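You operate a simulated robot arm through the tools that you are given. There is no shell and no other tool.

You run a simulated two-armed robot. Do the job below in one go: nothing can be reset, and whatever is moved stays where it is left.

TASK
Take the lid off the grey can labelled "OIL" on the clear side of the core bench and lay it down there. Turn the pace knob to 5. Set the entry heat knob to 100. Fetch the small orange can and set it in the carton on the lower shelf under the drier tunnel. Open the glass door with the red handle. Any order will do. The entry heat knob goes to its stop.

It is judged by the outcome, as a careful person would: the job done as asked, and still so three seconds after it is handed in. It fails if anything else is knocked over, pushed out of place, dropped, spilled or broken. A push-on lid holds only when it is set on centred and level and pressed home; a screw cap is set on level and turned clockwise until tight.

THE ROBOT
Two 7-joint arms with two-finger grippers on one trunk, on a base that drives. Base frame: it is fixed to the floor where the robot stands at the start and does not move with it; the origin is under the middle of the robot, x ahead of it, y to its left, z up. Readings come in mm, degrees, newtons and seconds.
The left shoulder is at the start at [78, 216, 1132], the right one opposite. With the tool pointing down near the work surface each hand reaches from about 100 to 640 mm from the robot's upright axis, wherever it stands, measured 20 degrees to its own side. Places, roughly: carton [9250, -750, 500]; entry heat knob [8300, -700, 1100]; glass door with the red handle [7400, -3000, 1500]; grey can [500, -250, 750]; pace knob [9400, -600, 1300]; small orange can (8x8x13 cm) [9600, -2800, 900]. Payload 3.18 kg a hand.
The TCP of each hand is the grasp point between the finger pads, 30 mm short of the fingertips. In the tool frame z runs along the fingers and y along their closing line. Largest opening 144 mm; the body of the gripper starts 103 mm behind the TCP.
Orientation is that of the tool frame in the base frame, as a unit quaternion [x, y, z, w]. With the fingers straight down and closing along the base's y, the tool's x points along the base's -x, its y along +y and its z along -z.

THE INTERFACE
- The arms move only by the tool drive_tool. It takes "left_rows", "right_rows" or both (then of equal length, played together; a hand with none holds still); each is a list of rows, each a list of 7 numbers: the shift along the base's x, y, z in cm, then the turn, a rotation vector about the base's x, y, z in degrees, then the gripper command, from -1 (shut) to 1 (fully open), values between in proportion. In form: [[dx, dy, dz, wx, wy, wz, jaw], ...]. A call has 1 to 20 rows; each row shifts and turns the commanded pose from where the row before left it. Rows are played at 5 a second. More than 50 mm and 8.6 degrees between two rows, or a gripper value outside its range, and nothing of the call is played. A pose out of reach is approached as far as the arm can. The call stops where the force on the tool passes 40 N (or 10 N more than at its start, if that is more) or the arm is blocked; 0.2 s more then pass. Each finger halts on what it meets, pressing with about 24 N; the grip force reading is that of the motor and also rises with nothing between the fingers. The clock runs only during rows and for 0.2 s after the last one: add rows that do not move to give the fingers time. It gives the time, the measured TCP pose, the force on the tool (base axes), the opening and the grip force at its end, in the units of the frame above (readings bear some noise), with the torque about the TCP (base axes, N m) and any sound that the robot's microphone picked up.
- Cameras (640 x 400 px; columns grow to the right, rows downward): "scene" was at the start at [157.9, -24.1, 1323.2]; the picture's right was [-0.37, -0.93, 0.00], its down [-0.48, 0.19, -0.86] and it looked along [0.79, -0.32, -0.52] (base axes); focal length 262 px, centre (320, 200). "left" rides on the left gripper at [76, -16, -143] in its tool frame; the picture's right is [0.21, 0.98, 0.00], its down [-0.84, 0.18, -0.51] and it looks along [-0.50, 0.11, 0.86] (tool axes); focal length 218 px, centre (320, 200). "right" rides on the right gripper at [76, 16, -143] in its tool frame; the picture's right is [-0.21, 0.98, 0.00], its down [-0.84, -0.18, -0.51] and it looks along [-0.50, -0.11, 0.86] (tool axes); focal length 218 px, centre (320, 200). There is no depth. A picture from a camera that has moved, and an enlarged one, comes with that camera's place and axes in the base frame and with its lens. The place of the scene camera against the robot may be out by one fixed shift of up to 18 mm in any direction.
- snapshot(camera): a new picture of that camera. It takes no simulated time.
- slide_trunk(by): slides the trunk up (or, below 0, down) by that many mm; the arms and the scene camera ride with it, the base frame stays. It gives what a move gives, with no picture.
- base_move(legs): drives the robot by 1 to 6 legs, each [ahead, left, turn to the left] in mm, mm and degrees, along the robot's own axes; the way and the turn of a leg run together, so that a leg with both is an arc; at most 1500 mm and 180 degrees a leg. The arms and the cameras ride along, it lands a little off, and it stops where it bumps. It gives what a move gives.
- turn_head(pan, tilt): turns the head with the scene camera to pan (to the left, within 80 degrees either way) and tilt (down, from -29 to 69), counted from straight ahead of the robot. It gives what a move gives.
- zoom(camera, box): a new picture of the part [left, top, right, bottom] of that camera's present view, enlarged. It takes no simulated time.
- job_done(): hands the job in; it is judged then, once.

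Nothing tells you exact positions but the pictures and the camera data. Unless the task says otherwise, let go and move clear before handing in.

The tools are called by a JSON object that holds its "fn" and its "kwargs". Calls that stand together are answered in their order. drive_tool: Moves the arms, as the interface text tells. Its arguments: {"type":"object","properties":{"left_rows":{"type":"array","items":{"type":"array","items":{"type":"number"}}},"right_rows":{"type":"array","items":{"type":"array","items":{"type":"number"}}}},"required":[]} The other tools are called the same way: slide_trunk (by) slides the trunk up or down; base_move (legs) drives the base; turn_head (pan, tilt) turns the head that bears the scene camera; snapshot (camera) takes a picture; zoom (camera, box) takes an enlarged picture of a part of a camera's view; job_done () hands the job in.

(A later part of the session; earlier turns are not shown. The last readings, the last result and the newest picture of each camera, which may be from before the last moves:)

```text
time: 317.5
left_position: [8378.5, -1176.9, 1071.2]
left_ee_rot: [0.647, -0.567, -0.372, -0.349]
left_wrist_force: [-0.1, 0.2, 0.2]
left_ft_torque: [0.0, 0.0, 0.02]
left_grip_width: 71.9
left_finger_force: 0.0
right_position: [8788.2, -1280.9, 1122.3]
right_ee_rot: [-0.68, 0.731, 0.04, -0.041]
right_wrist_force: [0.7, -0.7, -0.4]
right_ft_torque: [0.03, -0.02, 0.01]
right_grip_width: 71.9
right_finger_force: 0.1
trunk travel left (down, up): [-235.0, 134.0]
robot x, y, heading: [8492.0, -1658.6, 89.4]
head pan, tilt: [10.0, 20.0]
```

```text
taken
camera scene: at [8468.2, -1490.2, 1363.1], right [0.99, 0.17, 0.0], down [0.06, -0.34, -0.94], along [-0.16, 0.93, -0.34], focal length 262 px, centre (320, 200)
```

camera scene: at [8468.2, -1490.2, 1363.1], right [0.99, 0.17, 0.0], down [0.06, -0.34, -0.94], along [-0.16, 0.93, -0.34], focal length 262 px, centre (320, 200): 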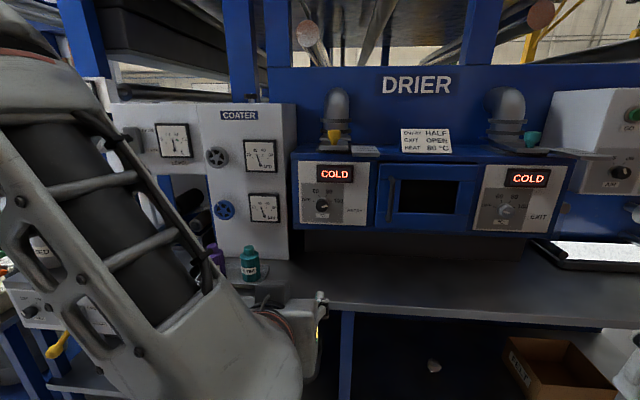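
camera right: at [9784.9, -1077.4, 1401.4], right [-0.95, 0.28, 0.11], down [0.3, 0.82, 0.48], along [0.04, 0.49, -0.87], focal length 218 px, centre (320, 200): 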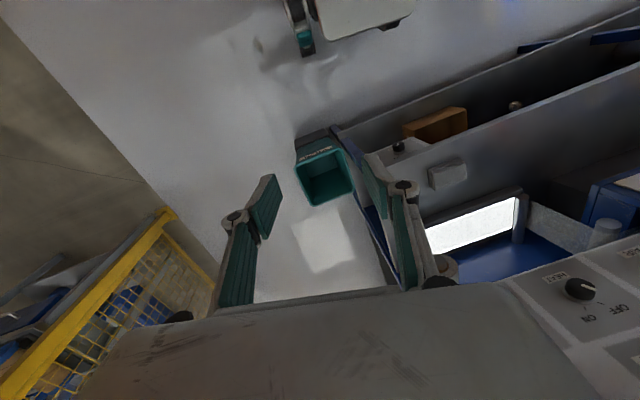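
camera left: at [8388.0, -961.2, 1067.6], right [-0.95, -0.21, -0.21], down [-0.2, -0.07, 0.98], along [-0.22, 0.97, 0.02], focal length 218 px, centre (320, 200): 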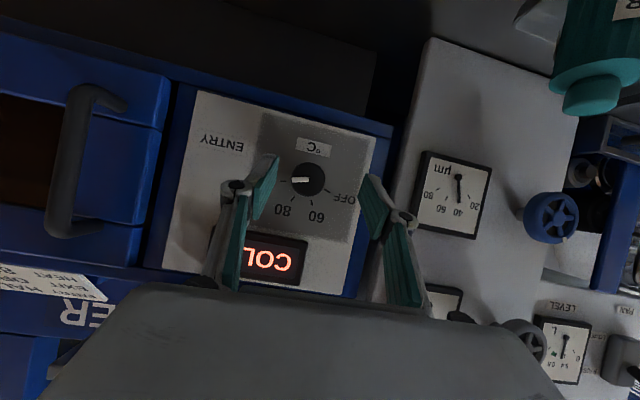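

Entry heat is at 100 on its stop. Now back to fetch the orange can: I'll drive over to it and turn around.

{"fn": "base_move", "kwargs": {"legs": [[-230, 0, 0.4], [0, -950, 0], [0, 0, -90], [0, 0, -90]]}}

{"fn": "turn_head", "kwargs": {"pan": 10, "tilt": 35}}

{"fn": "snapshot", "kwargs": {"camera": "scene"}}

{"fn": "snapshot", "kwargs": {"camera": "left"}}

```text
time: 335.3
left_position: [9513.3, -2384.6, 1071.4]
left_ee_rot: [0.59, 0.626, -0.363, 0.36]
left_wrist_force: [1.2, 0.4, -1.2]
left_ft_torque: [0.0, -0.02, -0.02]
left_grip_width: 72.1
left_finger_force: 0.1
right_position: [9111.6, -2252.4, 1123.6]
right_ee_rot: [0.754, 0.654, 0.041, 0.041]
right_wrist_force: [0.3, -0.1, 0.6]
right_ft_torque: [-0.01, 0.01, -0.03]
right_grip_width: 72.3
right_finger_force: 0.0
trunk travel left (down, up): [-235.0, 134.0]
robot x, y, heading: [9430.4, -1889.1, -94.3]
head pan, tilt: [10.0, 20.0]
```

```text
time: 336.1
left_position: [9512.7, -2385.0, 1071.1]
left_ee_rot: [0.59, 0.625, -0.363, 0.358]
left_wrist_force: [0.7, -0.3, -0.8]
left_ft_torque: [0.0, 0.0, 0.01]
left_grip_width: 71.9
left_finger_force: 0.0
right_position: [9110.9, -2252.2, 1122.5]
right_ee_rot: [0.754, 0.654, 0.04, 0.041]
right_wrist_force: [-0.1, 0.2, -0.1]
right_ft_torque: [0.02, 0.03, 0.02]
right_grip_width: 71.9
right_finger_force: 0.0
trunk travel left (down, up): [-235.0, 134.0]
robot x, y, heading: [9435.3, -1892.0, -94.1]
head pan, tilt: [10.0, 35.0]
```

```text
taken
camera scene: at [9426.2, -2040.8, 1339.2], right [-1.0, -0.1, 0.0], down [-0.06, 0.57, -0.82], along [0.08, -0.82, -0.57], focal length 262 px, centre (320, 200)
```

scene: 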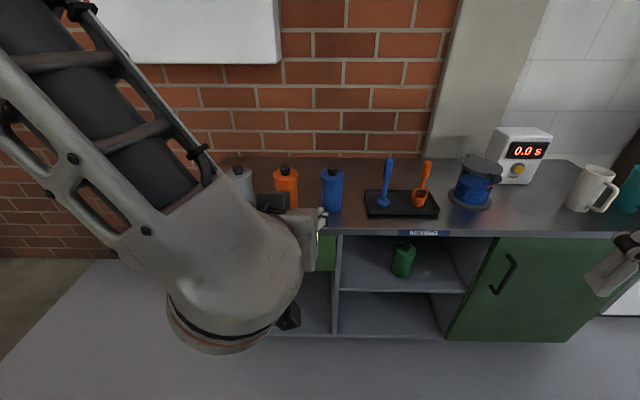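

```text
taken
camera left: at [9488.9, -2223.5, 1073.5], right [0.97, 0.14, -0.21], down [0.21, 0.05, 0.98], along [0.15, -0.99, 0.02], focal length 218 px, centre (320, 200)
```

left: 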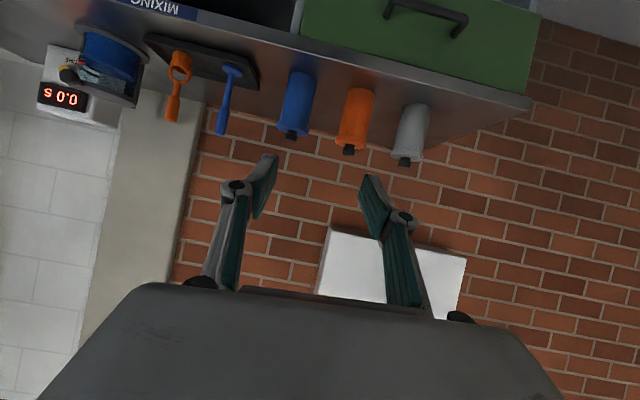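

I'll correct the heading, open the left gripper, and lower it with about 55° pitch in front of the bench.

{"fn": "base_move", "kwargs": {"legs": [[0, 0, 4.2]]}}

{"fn": "drive_tool", "kwargs": {"left_rows": [[0, 0, -2.5, 3.2, 0, 0, 0.53], [0, 0, -2.5, 3.2, 0, 0, 0.53], [0, 0, -3, 0, 0, 0, 0.53], [0, 0, -3, 0, 0, 0, 0.53], [0, 0, -3, 0, 0, 0, 0.53], [0, 0, -2, 0, 0, 0, 0.53], [0, 0, 0, 0, 0, 0, 0.53]]}}

{"fn": "snapshot", "kwargs": {"camera": "left"}}

{"fn": "snapshot", "kwargs": {"camera": "scene"}}

```text
time: 336.9
left_position: [9548.5, -2378.4, 1071.5]
left_ee_rot: [0.567, 0.647, -0.35, 0.372]
left_wrist_force: [-0.2, 0.1, -0.1]
left_ft_torque: [-0.01, 0.02, 0.0]
left_grip_width: 72.1
left_finger_force: 0.1
right_position: [9138.0, -2273.6, 1123.0]
right_ee_rot: [0.731, 0.68, 0.042, 0.039]
right_wrist_force: [0.7, 0.3, -0.8]
right_ft_torque: [0.0, 0.04, 0.0]
right_grip_width: 72.2
right_finger_force: 0.2
trunk travel left (down, up): [-235.0, 134.0]
robot x, y, heading: [9431.9, -1892.9, -90.5]
head pan, tilt: [10.0, 35.0]
```

```text
time: 338.5
left_position: [9550.7, -2379.9, 911.1]
left_ee_rot: [0.583, 0.669, -0.312, 0.339]
left_wrist_force: [0.0, -0.7, -0.1]
left_ft_torque: [0.0, 0.01, -0.02]
left_grip_width: 110.2
left_finger_force: 0.1
right_position: [9138.4, -2274.4, 1122.6]
right_ee_rot: [0.731, 0.68, 0.041, 0.041]
right_wrist_force: [0.1, -0.4, 0.0]
right_ft_torque: [-0.02, -0.03, 0.03]
right_grip_width: 72.0
right_finger_force: 0.0
trunk travel left (down, up): [-235.0, 134.0]
robot x, y, heading: [9432.7, -1893.7, -90.2]
head pan, tilt: [10.0, 35.0]
```

```text
taken
camera left: at [9514.8, -2221.9, 931.5], right [0.95, 0.24, -0.19], down [0.21, -0.04, 0.98], along [0.23, -0.97, -0.09], focal length 218 px, centre (320, 200)
```

left: 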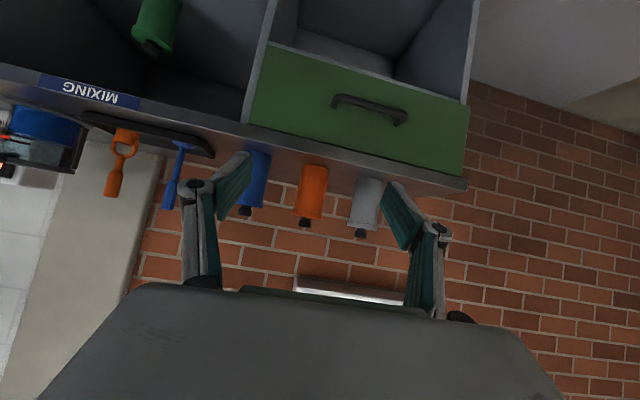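

```text
taken
camera scene: at [9437.3, -2039.9, 1339.3], right [-0.99, -0.17, 0.0], down [-0.1, 0.57, -0.82], along [0.14, -0.81, -0.57], focal length 262 px, centre (320, 200)
```

scene: 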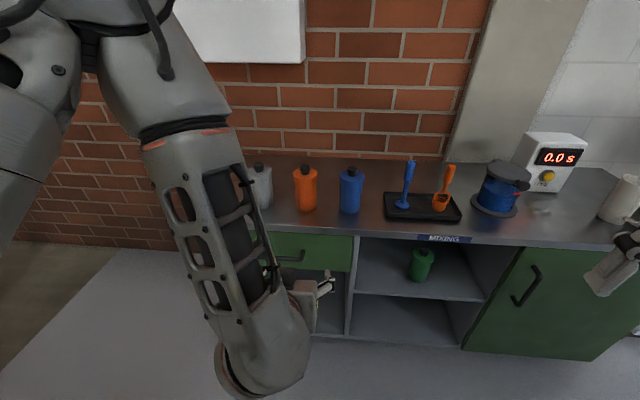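

The orange can is centred ahead at x≈9615. I'll square the yaw and drive up to about 115 mm short of it.

{"fn": "drive_tool", "kwargs": {"left_rows": [[0, 0, 0, 0, 0, -6.5, 0.53], [0, 0, 0, 0, 0, 0, 0.53]]}}

{"fn": "base_move", "kwargs": {"legs": [[262, 63, 0]]}}

{"fn": "snapshot", "kwargs": {"camera": "left"}}

{"fn": "snapshot", "kwargs": {"camera": "scene"}}

```text
time: 339.3
left_position: [9577.3, -2393.7, 918.5]
left_ee_rot: [0.58, 0.674, -0.33, 0.318]
left_wrist_force: [-0.7, -0.1, 0.5]
left_ft_torque: [-0.03, 0.03, 0.01]
left_grip_width: 110.3
left_finger_force: 0.2
right_position: [9137.2, -2274.1, 1123.1]
right_ee_rot: [0.731, 0.68, 0.04, 0.04]
right_wrist_force: [0.4, -0.1, -0.2]
right_ft_torque: [0.05, 0.0, 0.03]
right_grip_width: 72.0
right_finger_force: 0.0
trunk travel left (down, up): [-235.0, 134.0]
robot x, y, heading: [9432.6, -1890.8, -90.7]
head pan, tilt: [10.0, 35.0]
stopped in row 2 (left hand): the arm was blocked; the commanded pose is now the measured one
```

```text
time: 341.2
left_position: [9641.9, -2658.0, 918.4]
left_ee_rot: [0.578, 0.676, -0.329, 0.318]
left_wrist_force: [-0.1, 0.0, -0.5]
left_ft_torque: [0.01, -0.03, -0.01]
left_grip_width: 110.7
left_finger_force: 0.1
right_position: [9201.4, -2539.6, 1123.7]
right_ee_rot: [0.729, 0.682, 0.042, 0.039]
right_wrist_force: [-0.5, 0.6, -0.6]
right_ft_torque: [0.05, 0.0, 0.0]
right_grip_width: 72.0
right_finger_force: 0.1
trunk travel left (down, up): [-235.0, 134.0]
robot x, y, heading: [9495.3, -2155.2, -90.6]
head pan, tilt: [10.0, 35.0]
```

```text
taken
camera left: at [9608.0, -2500.1, 941.2], right [0.94, 0.23, -0.24], down [0.26, -0.05, 0.96], along [0.21, -0.97, -0.11], focal length 218 px, centre (320, 200)
```

left: 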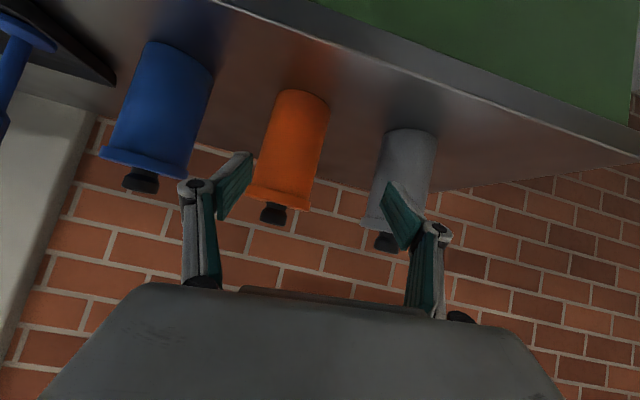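

```text
taken
camera scene: at [9500.5, -2305.1, 1339.1], right [-0.99, -0.17, 0.0], down [-0.1, 0.57, -0.82], along [0.14, -0.81, -0.57], focal length 262 px, centre (320, 200)
```

scene: 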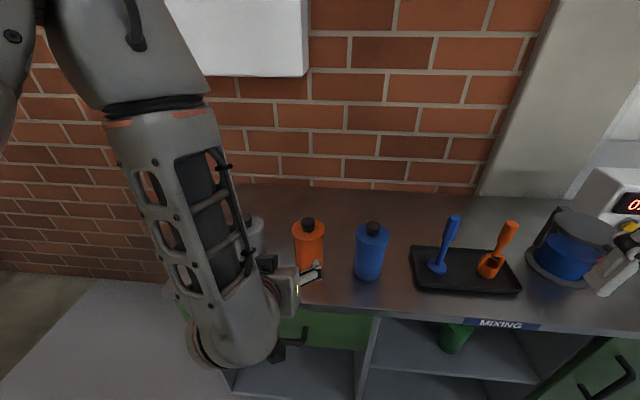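

The can is 34 mm to the right of my grasp line. I'll shift the base right by 34 mm, lower the hand 10 mm, and look again.

{"fn": "base_move", "kwargs": {"legs": [[0, -33, 0]]}}

{"fn": "drive_tool", "kwargs": {"left_rows": [[0, -1, -0.6, 0, 0, 0, 0.53], [0, -1, -0.5, 0, 0, 0, 0.53], [0, 0, 0, 0, 0, 0, 0.53]]}}

{"fn": "snapshot", "kwargs": {"camera": "left"}}

```text
time: 342.2
left_position: [9608.7, -2657.6, 919.3]
left_ee_rot: [0.576, 0.676, -0.328, 0.32]
left_wrist_force: [0.1, 0.6, 0.1]
left_ft_torque: [0.01, -0.01, 0.01]
left_grip_width: 110.4
left_finger_force: 0.0
right_position: [9167.5, -2539.7, 1123.9]
right_ee_rot: [0.729, 0.682, 0.042, 0.04]
right_wrist_force: [-0.4, -0.6, -0.7]
right_ft_torque: [0.0, -0.03, 0.0]
right_grip_width: 71.8
right_finger_force: 0.1
trunk travel left (down, up): [-235.0, 134.0]
robot x, y, heading: [9462.2, -2156.6, -90.1]
head pan, tilt: [10.0, 35.0]
```

```text
time: 343.0
left_position: [9601.9, -2677.1, 915.4]
left_ee_rot: [0.576, 0.678, -0.325, 0.32]
left_wrist_force: [0.0, -0.4, 0.1]
left_ft_torque: [0.0, 0.01, -0.01]
left_grip_width: 110.3
left_finger_force: 0.1
left hand out of reach, approached as far as the arm can: row 1, 2
right_position: [9168.9, -2538.8, 1123.9]
right_ee_rot: [0.729, 0.682, 0.041, 0.04]
right_wrist_force: [0.2, -0.2, 0.4]
right_ft_torque: [0.0, 0.0, 0.0]
right_grip_width: 72.0
right_finger_force: 0.0
trunk travel left (down, up): [-235.0, 134.0]
robot x, y, heading: [9463.2, -2159.6, -90.2]
head pan, tilt: [10.0, 35.0]
```

```text
taken
camera left: at [9567.2, -2519.2, 936.9], right [0.94, 0.24, -0.24], down [0.26, -0.05, 0.96], along [0.22, -0.97, -0.11], focal length 218 px, centre (320, 200)
```

left: 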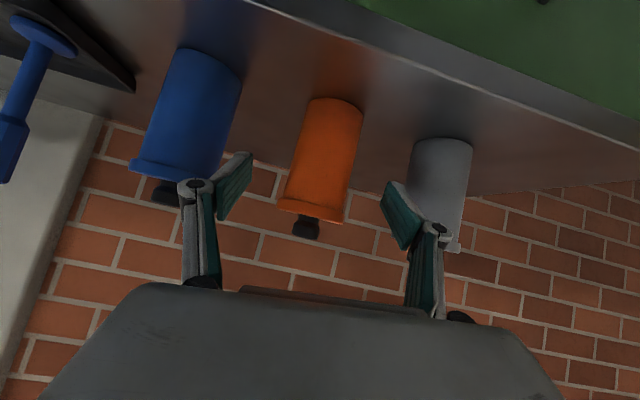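

Well lined up. I'll lower 15 mm with the trunk so the pads sit below the can's rim, then advance.

{"fn": "slide_trunk", "kwargs": {"by": -16}}

{"fn": "base_move", "kwargs": {"legs": [[60, 6, 0]]}}

{"fn": "snapshot", "kwargs": {"camera": "left"}}

{"fn": "snapshot", "kwargs": {"camera": "scene"}}

```text
time: 343.7
left_position: [9601.3, -2675.4, 899.0]
left_ee_rot: [0.576, 0.678, -0.327, 0.32]
left_wrist_force: [-0.8, -0.1, 0.6]
left_ft_torque: [-0.01, 0.01, -0.01]
left_grip_width: 109.9
left_finger_force: 0.2
right_position: [9168.8, -2537.8, 1108.2]
right_ee_rot: [0.729, 0.682, 0.041, 0.041]
right_wrist_force: [0.2, 0.5, -0.7]
right_ft_torque: [-0.05, 0.03, 0.02]
right_grip_width: 71.7
right_finger_force: 0.1
trunk travel left (down, up): [-219.0, 150.0]
robot x, y, heading: [9461.5, -2157.5, -89.9]
head pan, tilt: [10.0, 35.0]
```

```text
time: 344.6
left_position: [9609.1, -2737.9, 896.7]
left_ee_rot: [0.575, 0.678, -0.326, 0.32]
left_wrist_force: [-0.8, 0.2, 0.1]
left_ft_torque: [0.04, 0.02, -0.01]
left_grip_width: 110.0
left_finger_force: 0.1
right_position: [9176.3, -2602.2, 1107.0]
right_ee_rot: [0.728, 0.683, 0.042, 0.04]
right_wrist_force: [0.4, -0.4, -0.2]
right_ft_torque: [0.04, 0.02, 0.02]
right_grip_width: 71.7
right_finger_force: 0.1
trunk travel left (down, up): [-219.0, 150.0]
robot x, y, heading: [9466.7, -2216.6, -90.2]
head pan, tilt: [10.0, 35.0]
```

```text
taken
camera left: at [9573.7, -2580.3, 920.2], right [0.94, 0.24, -0.24], down [0.26, -0.05, 0.96], along [0.22, -0.97, -0.11], focal length 218 px, centre (320, 200)
```

left: 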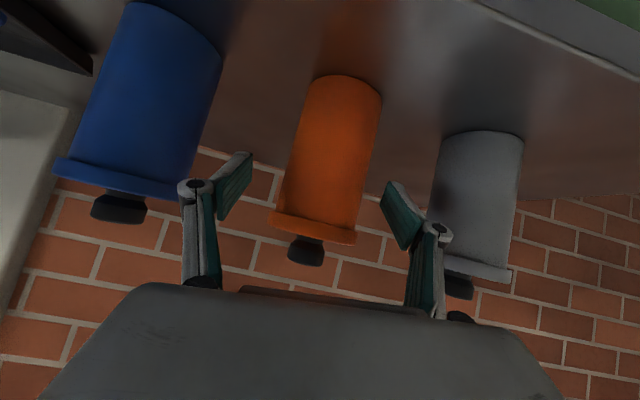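

```text
taken
camera scene: at [9473.5, -2376.7, 1322.4], right [-0.98, -0.17, 0.0], down [-0.1, 0.57, -0.82], along [0.14, -0.81, -0.57], focal length 262 px, centre (320, 200)
```

scene: 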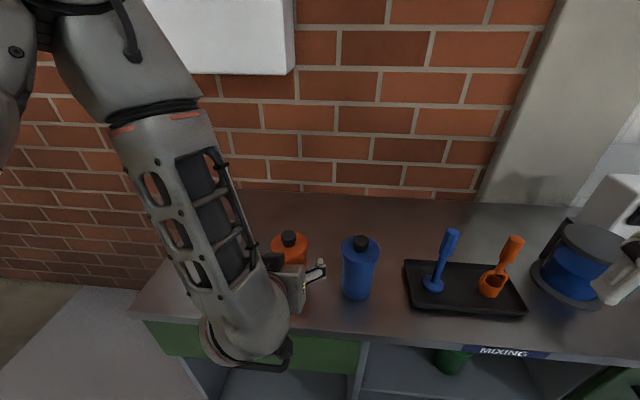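

The can sits nicely between the fingers. I'll narrow the opening a bit, advance the last 28 mm, and close.

{"fn": "drive_tool", "kwargs": {"left_rows": [[0, 0, 0, 0, 0, 0, 0.42], [0, 0, 0, 0, 0, 0, 0.42]]}}

{"fn": "base_move", "kwargs": {"legs": [[29, 5, 0]]}}

{"fn": "snapshot", "kwargs": {"camera": "left"}}

```text
time: 345.2
left_position: [9608.8, -2737.4, 897.9]
left_ee_rot: [0.576, 0.678, -0.327, 0.319]
left_wrist_force: [-0.3, 0.4, 0.4]
left_ft_torque: [-0.03, 0.01, 0.02]
left_grip_width: 102.1
left_finger_force: 0.0
right_position: [9174.7, -2601.0, 1107.3]
right_ee_rot: [0.728, 0.683, 0.042, 0.04]
right_wrist_force: [0.6, 0.3, -0.9]
right_ft_torque: [0.03, 0.03, 0.0]
right_grip_width: 72.2
right_finger_force: 0.0
trunk travel left (down, up): [-219.0, 150.0]
robot x, y, heading: [9466.7, -2215.5, -89.7]
head pan, tilt: [10.0, 35.0]
```

```text
time: 346.1
left_position: [9613.7, -2766.7, 897.5]
left_ee_rot: [0.576, 0.678, -0.326, 0.32]
left_wrist_force: [-0.5, -1.0, -0.5]
left_ft_torque: [-0.01, -0.01, 0.01]
left_grip_width: 102.3
left_finger_force: 0.0
right_position: [9181.8, -2631.1, 1107.5]
right_ee_rot: [0.728, 0.683, 0.042, 0.04]
right_wrist_force: [0.8, -0.2, 0.4]
right_ft_torque: [0.07, 0.01, 0.02]
right_grip_width: 72.2
right_finger_force: 0.1
trunk travel left (down, up): [-219.0, 150.0]
robot x, y, heading: [9475.8, -2246.4, -89.9]
head pan, tilt: [10.0, 35.0]
```

```text
taken
camera left: at [9578.8, -2609.6, 920.2], right [0.94, 0.24, -0.24], down [0.26, -0.05, 0.96], along [0.22, -0.97, -0.11], focal length 218 px, centre (320, 200)
```

left: 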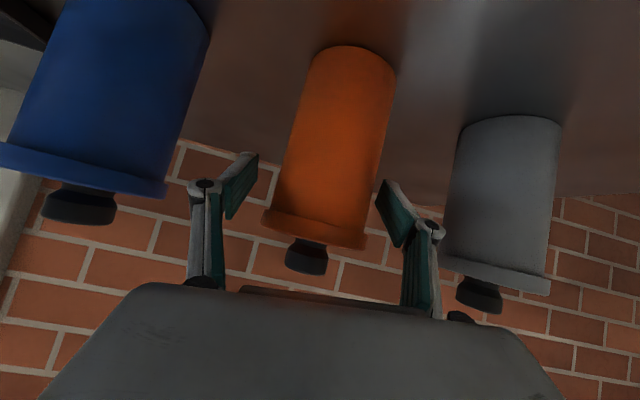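

Good position just under the rim. Closing on the can.

{"fn": "drive_tool", "kwargs": {"left_rows": [[0, 0, 0, 0, 0, 0, 0.25], [0, 0, 0, 0, 0, 0, 0.1], [0, 0, 0, 0, 0, 0, -0.2], [0, 0, 0, 0, 0, 0, -1], [0, 0, 0, 0, 0, 0, -1], [0, 0, 0, 0, 0, 0, -1]]}}

{"fn": "snapshot", "kwargs": {"camera": "left"}}

{"fn": "snapshot", "kwargs": {"camera": "scene"}}

```text
time: 347.5
left_position: [9614.4, -2766.3, 897.9]
left_ee_rot: [0.576, 0.677, -0.327, 0.32]
left_wrist_force: [3.0, -0.5, 1.8]
left_ft_torque: [-0.07, -0.39, -0.02]
left_grip_width: 71.1
left_finger_force: 24.3
right_position: [9180.0, -2629.3, 1107.2]
right_ee_rot: [0.729, 0.682, 0.042, 0.039]
right_wrist_force: [0.9, -0.9, 0.6]
right_ft_torque: [0.01, 0.02, 0.01]
right_grip_width: 72.0
right_finger_force: 0.1
trunk travel left (down, up): [-219.0, 150.0]
robot x, y, heading: [9472.4, -2245.7, -90.2]
head pan, tilt: [10.0, 35.0]
```

```text
taken
camera left: at [9578.8, -2608.8, 920.6], right [0.94, 0.24, -0.24], down [0.26, -0.05, 0.96], along [0.22, -0.97, -0.11], focal length 218 px, centre (320, 200)
```

left: 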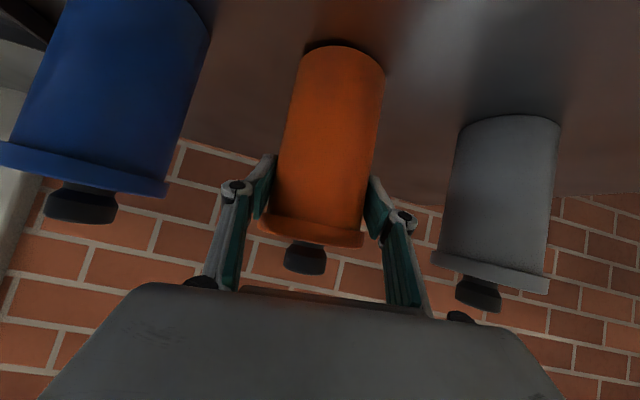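

```text
taken
camera scene: at [9478.5, -2404.6, 1322.6], right [-0.98, -0.17, 0.0], down [-0.1, 0.56, -0.82], along [0.14, -0.81, -0.57], focal length 262 px, centre (320, 200)
```

scene: 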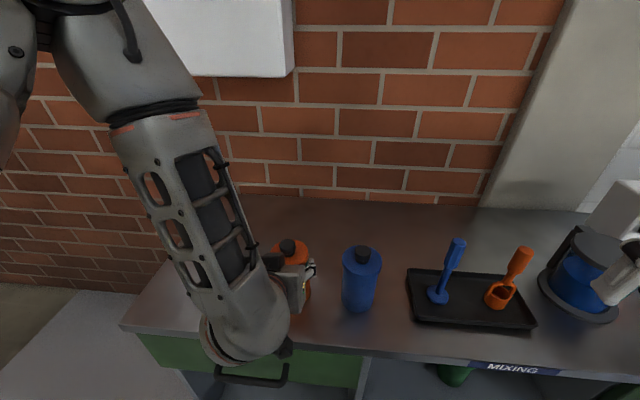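

Gripped at 71 mm. I'll lift with the trunk.

{"fn": "slide_trunk", "kwargs": {"by": 60}}

{"fn": "snapshot", "kwargs": {"camera": "left"}}

{"fn": "snapshot", "kwargs": {"camera": "scene"}}

```text
time: 348.5
left_position: [9613.5, -2767.5, 956.1]
left_ee_rot: [0.576, 0.679, -0.324, 0.32]
left_wrist_force: [-0.1, -0.6, -5.3]
left_ft_torque: [0.04, 0.01, -0.01]
left_grip_width: 70.7
left_finger_force: 24.2
right_position: [9179.4, -2630.0, 1166.8]
right_ee_rot: [0.729, 0.682, 0.042, 0.04]
right_wrist_force: [-0.1, 0.0, -0.2]
right_ft_torque: [0.0, -0.01, 0.02]
right_grip_width: 72.1
right_finger_force: 0.0
trunk travel left (down, up): [-279.0, 90.0]
robot x, y, heading: [9474.3, -2248.3, -89.8]
head pan, tilt: [10.0, 35.0]
```

```text
taken
camera left: at [9577.8, -2609.2, 980.6], right [0.94, 0.24, -0.24], down [0.26, -0.05, 0.96], along [0.22, -0.97, -0.11], focal length 218 px, centre (320, 200)
```

left: 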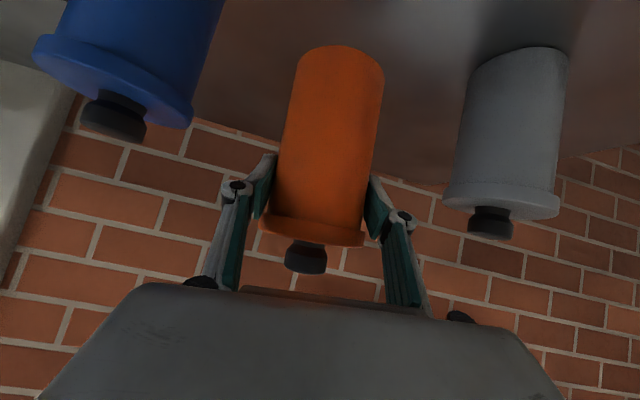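

```text
taken
camera scene: at [9478.4, -2374.3, 1384.3], right [-0.98, -0.17, 0.0], down [-0.1, 0.57, -0.82], along [0.14, -0.81, -0.57], focal length 262 px, centre (320, 200)
```

scene: 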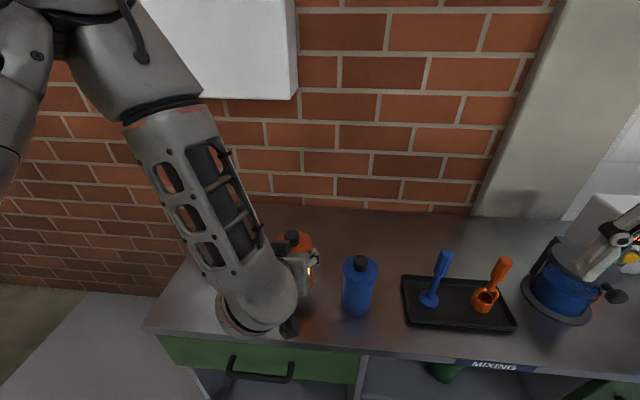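

The can is held (about 0.5 kg) and clear of the bench. Backing straight out.

{"fn": "slide_trunk", "kwargs": {"by": 40}}

{"fn": "base_move", "kwargs": {"legs": [[-350, 0, 0]]}}

{"fn": "snapshot", "kwargs": {"camera": "scene"}}

{"fn": "snapshot", "kwargs": {"camera": "left"}}

```text
time: 349.3
left_position: [9612.4, -2766.0, 997.5]
left_ee_rot: [0.576, 0.68, -0.324, 0.319]
left_wrist_force: [0.4, 0.1, -4.7]
left_ft_torque: [0.04, -0.03, 0.01]
left_grip_width: 71.1
left_finger_force: 23.7
right_position: [9179.6, -2629.8, 1207.0]
right_ee_rot: [0.728, 0.683, 0.042, 0.039]
right_wrist_force: [0.1, -0.2, 0.4]
right_ft_torque: [0.0, 0.0, 0.02]
right_grip_width: 71.8
right_finger_force: 0.0
trunk travel left (down, up): [-319.0, 50.0]
robot x, y, heading: [9472.7, -2249.5, -90.1]
head pan, tilt: [10.0, 35.0]
```

```text
time: 351.6
left_position: [9610.5, -2410.4, 999.3]
left_ee_rot: [0.578, 0.677, -0.326, 0.319]
left_wrist_force: [0.2, 0.3, -5.4]
left_ft_torque: [0.04, 0.02, 0.0]
left_grip_width: 71.0
left_finger_force: 23.6
right_position: [9178.4, -2270.2, 1207.5]
right_ee_rot: [0.731, 0.68, 0.041, 0.039]
right_wrist_force: [-0.2, -0.8, 0.8]
right_ft_torque: [-0.04, -0.01, 0.0]
right_grip_width: 72.2
right_finger_force: 0.0
trunk travel left (down, up): [-319.0, 50.0]
robot x, y, heading: [9474.6, -1895.1, -90.2]
head pan, tilt: [10.0, 35.0]
```

```text
taken
camera scene: at [9478.9, -2008.5, 1425.4], right [-0.99, -0.17, 0.0], down [-0.1, 0.57, -0.82], along [0.14, -0.81, -0.57], focal length 262 px, centre (320, 200)
```

scene: 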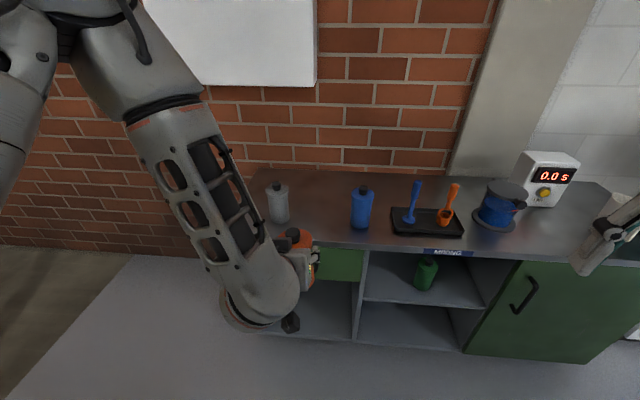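

```text
taken
camera left: at [9576.2, -2253.2, 1021.5], right [0.94, 0.24, -0.24], down [0.26, -0.05, 0.96], along [0.22, -0.97, -0.11], focal length 218 px, centre (320, 200)
```

left: 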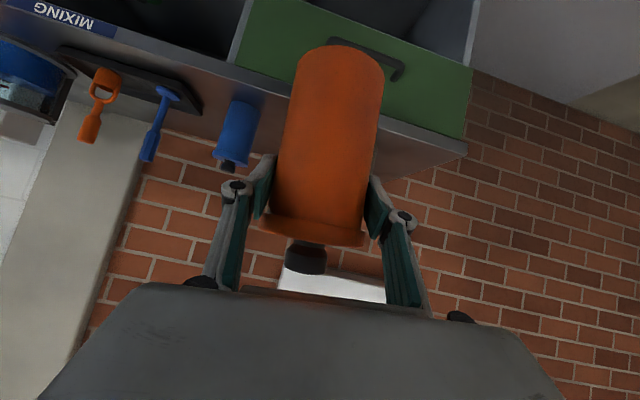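

The can is safely in hand and its neighbours are undisturbed. Turning around to face the drier bench.

{"fn": "base_move", "kwargs": {"legs": [[0, 0, 90], [0, 0, 90]]}}

{"fn": "turn_head", "kwargs": {"pan": 12, "tilt": 35}}

{"fn": "snapshot", "kwargs": {"camera": "scene"}}

{"fn": "snapshot", "kwargs": {"camera": "left"}}

```text
time: 359.6
left_position: [9339.6, -1369.9, 997.9]
left_ee_rot: [0.676, -0.579, -0.319, -0.326]
left_wrist_force: [0.5, 0.6, -4.2]
left_ft_torque: [-0.04, -0.03, 0.01]
left_grip_width: 71.0
left_finger_force: 24.1
right_position: [9772.1, -1510.1, 1208.1]
right_ee_rot: [-0.679, 0.732, 0.04, -0.042]
right_wrist_force: [0.2, -0.2, -0.3]
right_ft_torque: [0.0, 0.0, 0.04]
right_grip_width: 71.9
right_finger_force: 0.0
trunk travel left (down, up): [-319.0, 50.0]
robot x, y, heading: [9475.9, -1890.3, 89.3]
head pan, tilt: [10.0, 35.0]
```

```text
time: 360.3
left_position: [9340.8, -1368.8, 997.6]
left_ee_rot: [0.676, -0.58, -0.318, -0.326]
left_wrist_force: [0.2, 0.3, -4.7]
left_ft_torque: [-0.02, 0.03, 0.02]
left_grip_width: 70.9
left_finger_force: 24.1
right_position: [9771.9, -1510.3, 1208.2]
right_ee_rot: [-0.678, 0.732, 0.04, -0.042]
right_wrist_force: [0.5, 0.0, -0.4]
right_ft_torque: [0.05, 0.03, 0.05]
right_grip_width: 72.0
right_finger_force: 0.1
trunk travel left (down, up): [-319.0, 50.0]
robot x, y, heading: [9470.7, -1887.2, 89.1]
head pan, tilt: [12.0, 35.0]
```

```text
taken
camera scene: at [9447.7, -1753.3, 1425.4], right [0.98, 0.2, 0.0], down [0.11, -0.56, -0.82], along [-0.16, 0.8, -0.57], focal length 262 px, centre (320, 200)
```

scene: 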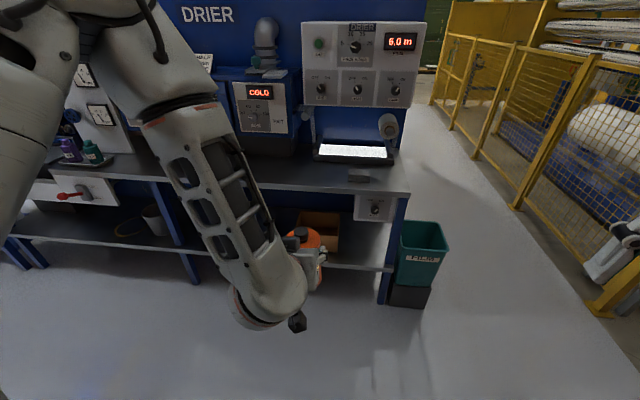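

```text
taken
camera left: at [9372.3, -1526.9, 1021.3], right [-0.94, -0.23, -0.24], down [-0.26, 0.05, 0.96], along [-0.21, 0.97, -0.11], focal length 218 px, centre (320, 200)
```

left: 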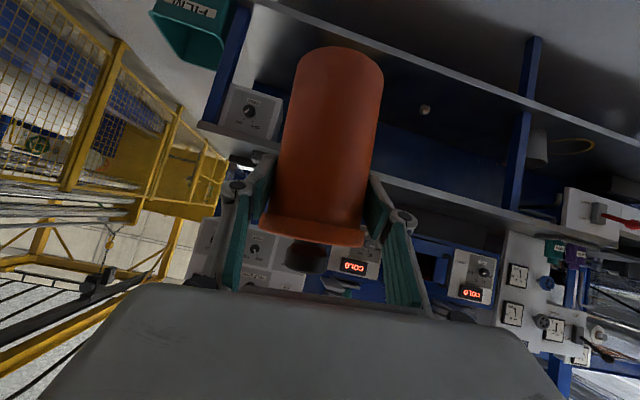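

Now I'll extend the arm forward a little, then lower the trunk in steps, watching that the hand keeps its pose.

{"fn": "drive_tool", "kwargs": {"left_rows": [[0, 2, 0, 0, 0, 0, -1], [0, 2, 0, 0, 0, 0, -1], [0, 2, 0, 0, 0, 0, -1], [0, 2, 0, 0, 0, 0, -1], [0, 2, 0, 0, 0, 0, -1], [0, 0, 0, 0, 0, 0, -1]]}}

{"fn": "slide_trunk", "kwargs": {"by": -100}}

{"fn": "snapshot", "kwargs": {"camera": "left"}}

```text
time: 361.7
left_position: [9341.2, -1268.3, 996.8]
left_ee_rot: [0.676, -0.58, -0.317, -0.326]
left_wrist_force: [-0.2, 0.4, -4.2]
left_ft_torque: [-0.05, -0.01, 0.03]
left_grip_width: 71.0
left_finger_force: 24.0
right_position: [9772.8, -1511.5, 1208.2]
right_ee_rot: [-0.68, 0.731, 0.04, -0.042]
right_wrist_force: [0.7, -0.1, -0.1]
right_ft_torque: [0.02, -0.02, 0.0]
right_grip_width: 72.2
right_finger_force: 0.1
trunk travel left (down, up): [-319.0, 50.0]
robot x, y, heading: [9475.5, -1892.6, 89.5]
head pan, tilt: [12.0, 35.0]
```

```text
time: 363.0
left_position: [9339.9, -1269.6, 898.6]
left_ee_rot: [0.676, -0.578, -0.319, -0.326]
left_wrist_force: [0.0, 0.2, -4.4]
left_ft_torque: [-0.05, 0.0, 0.01]
left_grip_width: 71.0
left_finger_force: 24.4
right_position: [9771.2, -1511.6, 1109.0]
right_ee_rot: [-0.679, 0.732, 0.041, -0.041]
right_wrist_force: [0.1, -0.2, 0.3]
right_ft_torque: [0.01, 0.02, -0.03]
right_grip_width: 72.0
right_finger_force: 0.1
trunk travel left (down, up): [-219.0, 150.0]
robot x, y, heading: [9477.4, -1887.7, 89.1]
head pan, tilt: [12.0, 35.0]
```

```text
taken
camera left: at [9372.4, -1427.3, 922.5], right [-0.94, -0.23, -0.24], down [-0.26, 0.05, 0.96], along [-0.21, 0.97, -0.11], focal length 218 px, centre (320, 200)
```

left: 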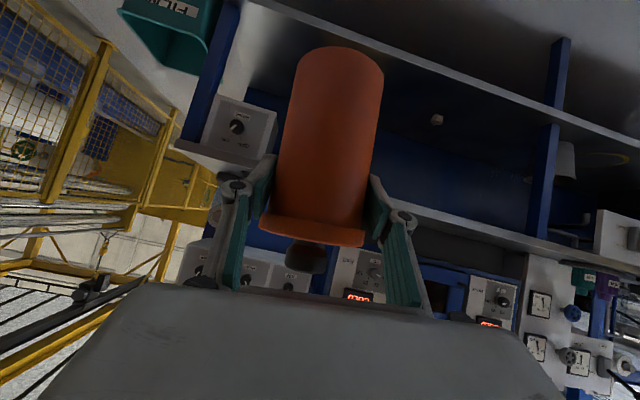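

Pose held. Continuing: another 80 mm down.

{"fn": "slide_trunk", "kwargs": {"by": -80}}

{"fn": "slide_trunk", "kwargs": {"by": -70}}

{"fn": "snapshot", "kwargs": {"camera": "scene"}}

```text
time: 364.2
left_position: [9339.7, -1270.7, 820.4]
left_ee_rot: [0.675, -0.579, -0.319, -0.328]
left_wrist_force: [0.5, 0.3, -4.8]
left_ft_torque: [-0.06, 0.0, 0.01]
left_grip_width: 70.8
left_finger_force: 23.9
right_position: [9771.8, -1512.5, 1028.5]
right_ee_rot: [-0.679, 0.732, 0.041, -0.04]
right_wrist_force: [0.8, -1.0, 0.8]
right_ft_torque: [0.05, 0.0, -0.01]
right_grip_width: 72.0
right_finger_force: 0.0
trunk travel left (down, up): [-139.0, 230.0]
robot x, y, heading: [9473.9, -1887.3, 89.3]
head pan, tilt: [12.0, 35.0]
```

```text
time: 365.2
left_position: [9340.1, -1269.5, 750.3]
left_ee_rot: [0.675, -0.579, -0.319, -0.327]
left_wrist_force: [-0.1, -0.5, -3.3]
left_ft_torque: [-0.07, 0.0, -0.01]
left_grip_width: 70.9
left_finger_force: 24.4
right_position: [9770.8, -1511.6, 959.1]
right_ee_rot: [-0.679, 0.732, 0.04, -0.04]
right_wrist_force: [0.2, 0.3, 0.5]
right_ft_torque: [0.06, -0.03, 0.02]
right_grip_width: 71.8
right_finger_force: 0.0
trunk travel left (down, up): [-69.0, 300.0]
robot x, y, heading: [9475.1, -1893.1, 89.3]
head pan, tilt: [12.0, 35.0]
```

```text
taken
camera scene: at [9449.9, -1564.4, 1146.4], right [0.98, 0.2, 0.0], down [0.11, -0.56, -0.82], along [-0.16, 0.8, -0.57], focal length 262 px, centre (320, 200)
```

scene: 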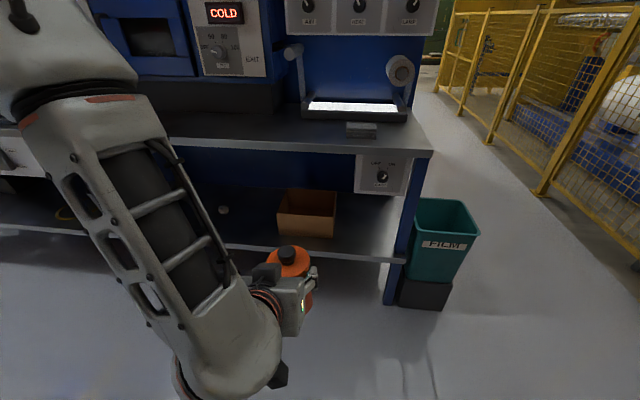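

The hand holds its pose down to here and the carton is visible: centre about x=9255, y from -845 to -687. I'll lower the trunk fully and rehearse the lowering and tilting motion in free space.

{"fn": "slide_trunk", "kwargs": {"by": -65}}

{"fn": "drive_tool", "kwargs": {"left_rows": [[0, 0, -3, 0, 0, 0, -1], [0, 0, -3, 0, 0, 0, -1], [0, 0, -3, 0, 0, 0, -1], [0, 0, -3, 0, 0, 0, -1], [0, 0, 0, 0, 0, 0, -1]]}}

{"fn": "snapshot", "kwargs": {"camera": "scene"}}

```text
time: 366.3
left_position: [9339.6, -1293.7, 606.3]
left_ee_rot: [0.703, -0.606, -0.265, -0.262]
left_wrist_force: [-0.3, -0.6, -3.6]
left_ft_torque: [-0.05, 0.03, -0.04]
left_grip_width: 70.6
left_finger_force: 24.1
right_position: [9771.1, -1511.3, 893.5]
right_ee_rot: [-0.679, 0.732, 0.041, -0.041]
right_wrist_force: [0.0, -0.2, -0.6]
right_ft_torque: [0.05, 0.01, 0.02]
right_grip_width: 72.0
right_finger_force: 0.0
trunk travel left (down, up): [-4.0, 365.0]
robot x, y, heading: [9473.1, -1889.7, 89.3]
head pan, tilt: [12.0, 35.0]
```

```text
time: 367.7
left_position: [9358.1, -1266.0, 534.2]
left_ee_rot: [0.738, -0.561, -0.269, -0.261]
left_wrist_force: [-0.4, 0.6, -5.4]
left_ft_torque: [-0.03, 0.0, 0.02]
left_grip_width: 71.0
left_finger_force: 24.2
left hand out of reach, approached as far as the arm can: row 1, 2, 3, 4
right_position: [9771.9, -1511.9, 892.3]
right_ee_rot: [-0.679, 0.732, 0.041, -0.043]
right_wrist_force: [-0.2, -0.4, -0.3]
right_ft_torque: [0.02, -0.04, -0.04]
right_grip_width: 71.9
right_finger_force: 0.1
trunk travel left (down, up): [-4.0, 365.0]
robot x, y, heading: [9474.2, -1889.6, 89.0]
head pan, tilt: [12.0, 35.0]
stopped in row 5 (left hand): the arm was blocked; the commanded pose is now the measured one
```

```text
taken
camera scene: at [9450.5, -1507.3, 1061.1], right [0.98, 0.2, 0.0], down [0.11, -0.56, -0.82], along [-0.16, 0.8, -0.57], focal length 262 px, centre (320, 200)
```

scene: 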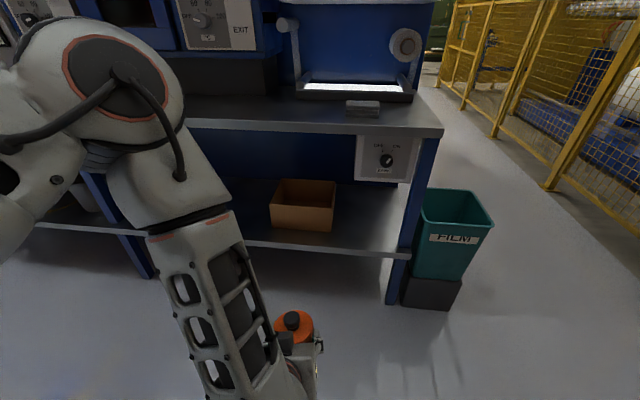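

At full trunk-down the torso leans forward and the arm gets cramped; I'll extend the arm forward to open it up and restore the tilt.

{"fn": "drive_tool", "kwargs": {"left_rows": [[0, 3, 1, 0, 0, 0, -1], [0, 3, 1, 0, 0, 0, -1], [0, 3, 1, 0, 0, 0, -1], [0, 3, 1, 0, 0, 0, -1], [0, 0, 0, 5.5, 0, 0, -1], [0, 0, 0, 5.5, 0, 0, -1], [0, 0, 0, 0, 0, 0, -1]]}}

{"fn": "snapshot", "kwargs": {"camera": "scene"}}

{"fn": "snapshot", "kwargs": {"camera": "left"}}

```text
time: 369.3
left_position: [9375.4, -1142.5, 584.4]
left_ee_rot: [0.711, -0.533, -0.323, -0.326]
left_wrist_force: [0.2, 0.0, -5.4]
left_ft_torque: [-0.06, 0.02, 0.03]
left_grip_width: 70.9
left_finger_force: 23.8
left hand out of reach, approached as far as the arm can: row 6
right_position: [9771.6, -1512.8, 891.7]
right_ee_rot: [-0.679, 0.732, 0.04, -0.042]
right_wrist_force: [0.1, -0.4, 0.1]
right_ft_torque: [-0.04, 0.02, -0.03]
right_grip_width: 72.2
right_finger_force: 0.1
trunk travel left (down, up): [-4.0, 365.0]
robot x, y, heading: [9472.5, -1890.6, 89.4]
head pan, tilt: [12.0, 35.0]
```

```text
taken
camera scene: at [9450.6, -1507.1, 1061.0], right [0.98, 0.2, 0.0], down [0.11, -0.56, -0.82], along [-0.16, 0.8, -0.57], focal length 262 px, centre (320, 200)
```

scene: 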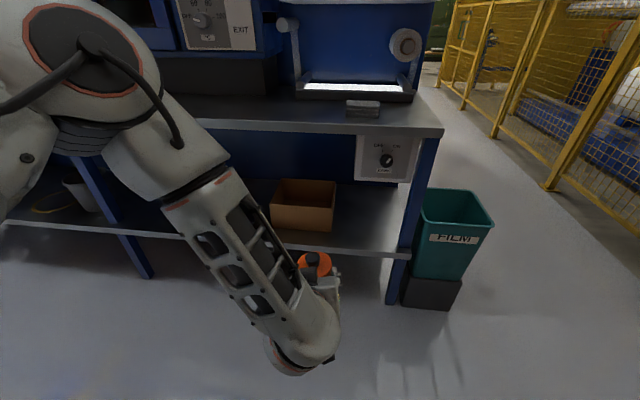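

```text
taken
camera left: at [9422.8, -1296.2, 607.5], right [-0.9, -0.33, -0.29], down [-0.31, 0.01, 0.95], along [-0.31, 0.94, -0.11], focal length 218 px, centre (320, 200)
```

left: 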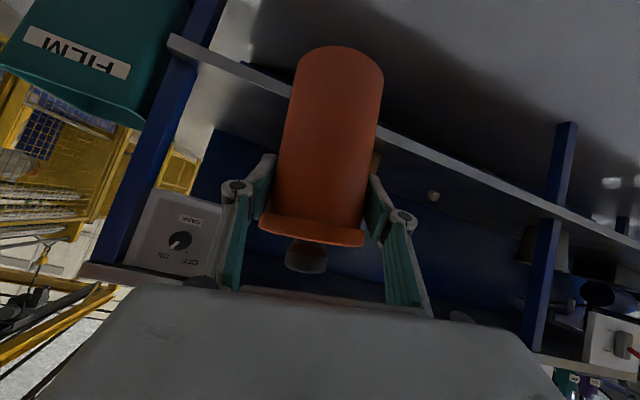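

The arm is comfortable when extended this far. I'll raise the trunk 95 mm (hand to about z 680) and rehearse tilting the hand up by 20°.

{"fn": "slide_trunk", "kwargs": {"by": 95}}

{"fn": "drive_tool", "kwargs": {"left_rows": [[0, 0, 0, 5, 0, 0, -1], [0, 0, 0, 5, 0, 0, -1], [0, 0, 0, 5, 0, 0, -1], [0, 0, 0, 5, 0, 0, -1], [0, 0, 0, 0, 0, 0, -1]]}}

{"fn": "snapshot", "kwargs": {"camera": "left"}}

{"fn": "snapshot", "kwargs": {"camera": "scene"}}

```text
time: 370.6
left_position: [9375.1, -1143.6, 676.0]
left_ee_rot: [0.709, -0.535, -0.321, -0.329]
left_wrist_force: [0.5, 0.4, -4.8]
left_ft_torque: [-0.03, 0.02, -0.01]
left_grip_width: 71.0
left_finger_force: 24.0
right_position: [9771.2, -1509.4, 984.3]
right_ee_rot: [-0.679, 0.731, 0.039, -0.044]
right_wrist_force: [-0.1, 1.3, -0.4]
right_ft_torque: [0.0, 0.03, 0.0]
right_grip_width: 71.8
right_finger_force: 0.1
trunk travel left (down, up): [-99.0, 270.0]
robot x, y, heading: [9473.0, -1890.3, 89.6]
head pan, tilt: [12.0, 35.0]
```

```text
time: 371.6
left_position: [9368.5, -1092.0, 763.5]
left_ee_rot: [0.693, -0.408, -0.433, -0.406]
left_wrist_force: [-0.5, -0.2, -4.6]
left_ft_torque: [-0.06, -0.02, 0.01]
left_grip_width: 70.7
left_finger_force: 24.1
left hand out of reach, approached as far as the arm can: row 1, 2, 3, 4
right_position: [9770.7, -1509.8, 987.8]
right_ee_rot: [-0.679, 0.732, 0.039, -0.043]
right_wrist_force: [-0.5, -0.9, -0.4]
right_ft_torque: [-0.04, 0.0, -0.03]
right_grip_width: 72.1
right_finger_force: 0.1
trunk travel left (down, up): [-99.0, 270.0]
robot x, y, heading: [9472.4, -1892.0, 89.3]
head pan, tilt: [12.0, 35.0]
stopped in row 5 (left hand): the arm was blocked; the commanded pose is now the measured one
```

```text
taken
camera left: at [9444.6, -1233.7, 738.1], right [-0.84, -0.38, -0.4], down [-0.27, -0.35, 0.9], along [-0.48, 0.86, 0.19], focal length 218 px, centre (320, 200)
```

left: 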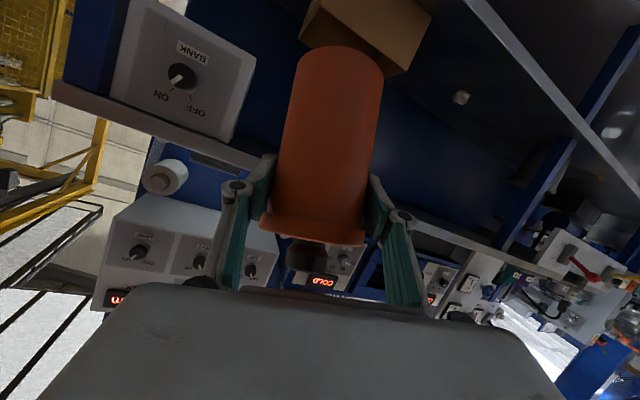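

```text
taken
camera scene: at [9448.8, -1594.6, 1184.8], right [0.98, 0.2, 0.0], down [0.11, -0.56, -0.82], along [-0.16, 0.8, -0.57], focal length 262 px, centre (320, 200)
```

scene: 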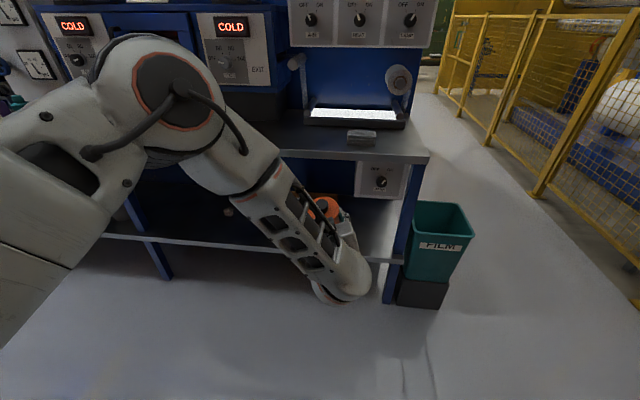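

The wrist's limit depends on how far the arm is extended. From this extended, tilted pose I'll try lowering the trunk to see if the pose is kept.

{"fn": "drive_tool", "kwargs": {"left_rows": [[0, 2, 0, 0, 0, 0, -1], [0, 0, 0, 0, 0, 0, -1]]}}

{"fn": "slide_trunk", "kwargs": {"by": -45}}

{"fn": "slide_trunk", "kwargs": {"by": -45}}

{"fn": "snapshot", "kwargs": {"camera": "scene"}}

```text
time: 372.2
left_position: [9383.4, -1071.6, 773.6]
left_ee_rot: [0.691, -0.41, -0.432, -0.408]
left_wrist_force: [0.1, -0.1, -4.5]
left_ft_torque: [-0.11, 0.01, 0.0]
left_grip_width: 70.7
left_finger_force: 23.9
left hand out of reach, approached as far as the arm can: row 1
right_position: [9771.2, -1511.4, 987.4]
right_ee_rot: [-0.679, 0.732, 0.04, -0.042]
right_wrist_force: [-0.3, 0.5, 0.7]
right_ft_torque: [-0.01, 0.0, 0.0]
right_grip_width: 71.7
right_finger_force: 0.1
trunk travel left (down, up): [-99.0, 270.0]
robot x, y, heading: [9473.1, -1890.8, 89.4]
head pan, tilt: [12.0, 35.0]
```

```text
time: 373.1
left_position: [9348.4, -1069.6, 711.2]
left_ee_rot: [0.699, -0.405, -0.447, -0.385]
left_wrist_force: [-0.4, -0.7, -3.8]
left_ft_torque: [-0.12, -0.06, -0.01]
left_grip_width: 71.1
left_finger_force: 23.6
right_position: [9770.9, -1512.2, 943.5]
right_ee_rot: [-0.679, 0.732, 0.042, -0.04]
right_wrist_force: [-0.6, -1.4, 1.3]
right_ft_torque: [0.03, -0.01, 0.0]
right_grip_width: 71.9
right_finger_force: 0.0
trunk travel left (down, up): [-54.0, 315.0]
robot x, y, heading: [9477.0, -1888.5, 89.4]
head pan, tilt: [12.0, 35.0]
```

```text
time: 373.9
left_position: [9336.4, -1115.0, 564.0]
left_ee_rot: [0.736, -0.433, -0.412, -0.318]
left_wrist_force: [0.1, 0.1, -4.1]
left_ft_torque: [-0.06, -0.06, -0.03]
left_grip_width: 71.0
left_finger_force: 24.1
right_position: [9770.1, -1508.1, 895.3]
right_ee_rot: [-0.677, 0.733, 0.031, -0.049]
right_wrist_force: [-0.6, -0.2, -0.4]
right_ft_torque: [0.0, -0.05, -0.01]
right_grip_width: 72.0
right_finger_force: 0.0
trunk travel left (down, up): [-12.0, 358.0]
robot x, y, heading: [9473.6, -1892.8, 89.7]
head pan, tilt: [12.0, 35.0]
stopped: the arm was blocked; the commanded pose is now the measured one
```

```text
taken
camera scene: at [9449.8, -1511.6, 1069.4], right [0.98, 0.2, 0.0], down [0.11, -0.56, -0.82], along [-0.16, 0.8, -0.57], focal length 262 px, centre (320, 200)
```

scene: 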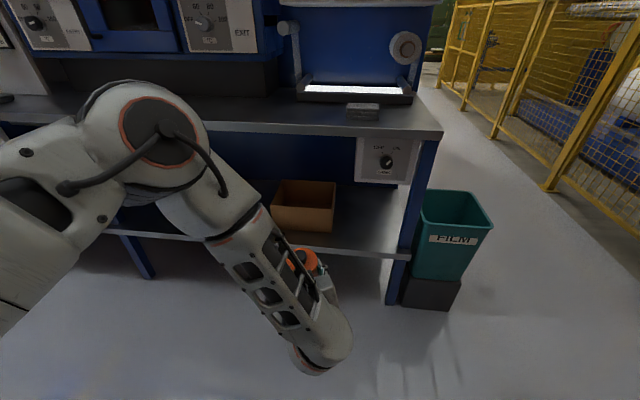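

Lowering from there upsets the pose. With the trunk fully down the better idea is to raise the hand with the arm; I'll bring it up to about z=680 and straighten its yaw.

{"fn": "drive_tool", "kwargs": {"left_rows": [[0, 0, 2.8, 0, 0, 0, -1], [0, 0, 2.8, 0, 0, -5.5, -1], [0, 0, 2.8, 0, 0, -5.5, -1], [0, 0, 2.8, 0, 0, -5.5, -1], [0, 0, 0, 0, 0, -5.4, -1], [0, 0, 0, 0, 0, 0, -1]]}}

{"fn": "snapshot", "kwargs": {"camera": "scene"}}

{"fn": "snapshot", "kwargs": {"camera": "left"}}

```text
time: 375.3
left_position: [9405.6, -1099.8, 674.4]
left_ee_rot: [0.647, -0.568, -0.343, -0.377]
left_wrist_force: [0.2, -0.4, -5.6]
left_ft_torque: [-0.04, 0.03, 0.01]
left_grip_width: 71.0
left_finger_force: 23.7
left hand out of reach, approached as far as the arm can: row 2, 3, 4, 5
right_position: [9771.0, -1508.3, 895.6]
right_ee_rot: [-0.678, 0.733, 0.032, -0.048]
right_wrist_force: [-0.5, -0.7, 0.5]
right_ft_torque: [-0.06, -0.02, 0.04]
right_grip_width: 72.1
right_finger_force: 0.0
trunk travel left (down, up): [-12.0, 358.0]
robot x, y, heading: [9474.5, -1891.3, 89.3]
head pan, tilt: [12.0, 35.0]
```

```text
taken
camera scene: at [9450.0, -1511.9, 1070.1], right [0.98, 0.2, 0.0], down [0.11, -0.56, -0.82], along [-0.16, 0.8, -0.57], focal length 262 px, centre (320, 200)
```

scene: 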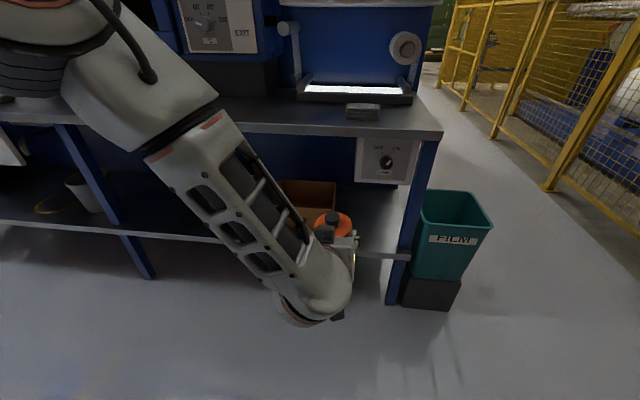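

```text
taken
camera left: at [9432.2, -1260.3, 678.6], right [-0.95, -0.17, -0.28], down [-0.27, -0.06, 0.96], along [-0.18, 0.98, 0.01], focal length 218 px, centre (320, 200)
```

left: 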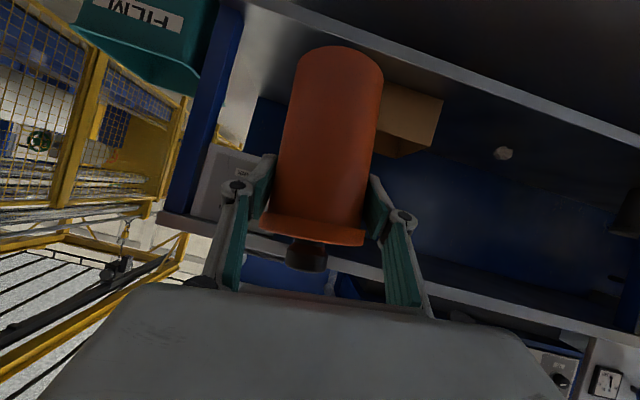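

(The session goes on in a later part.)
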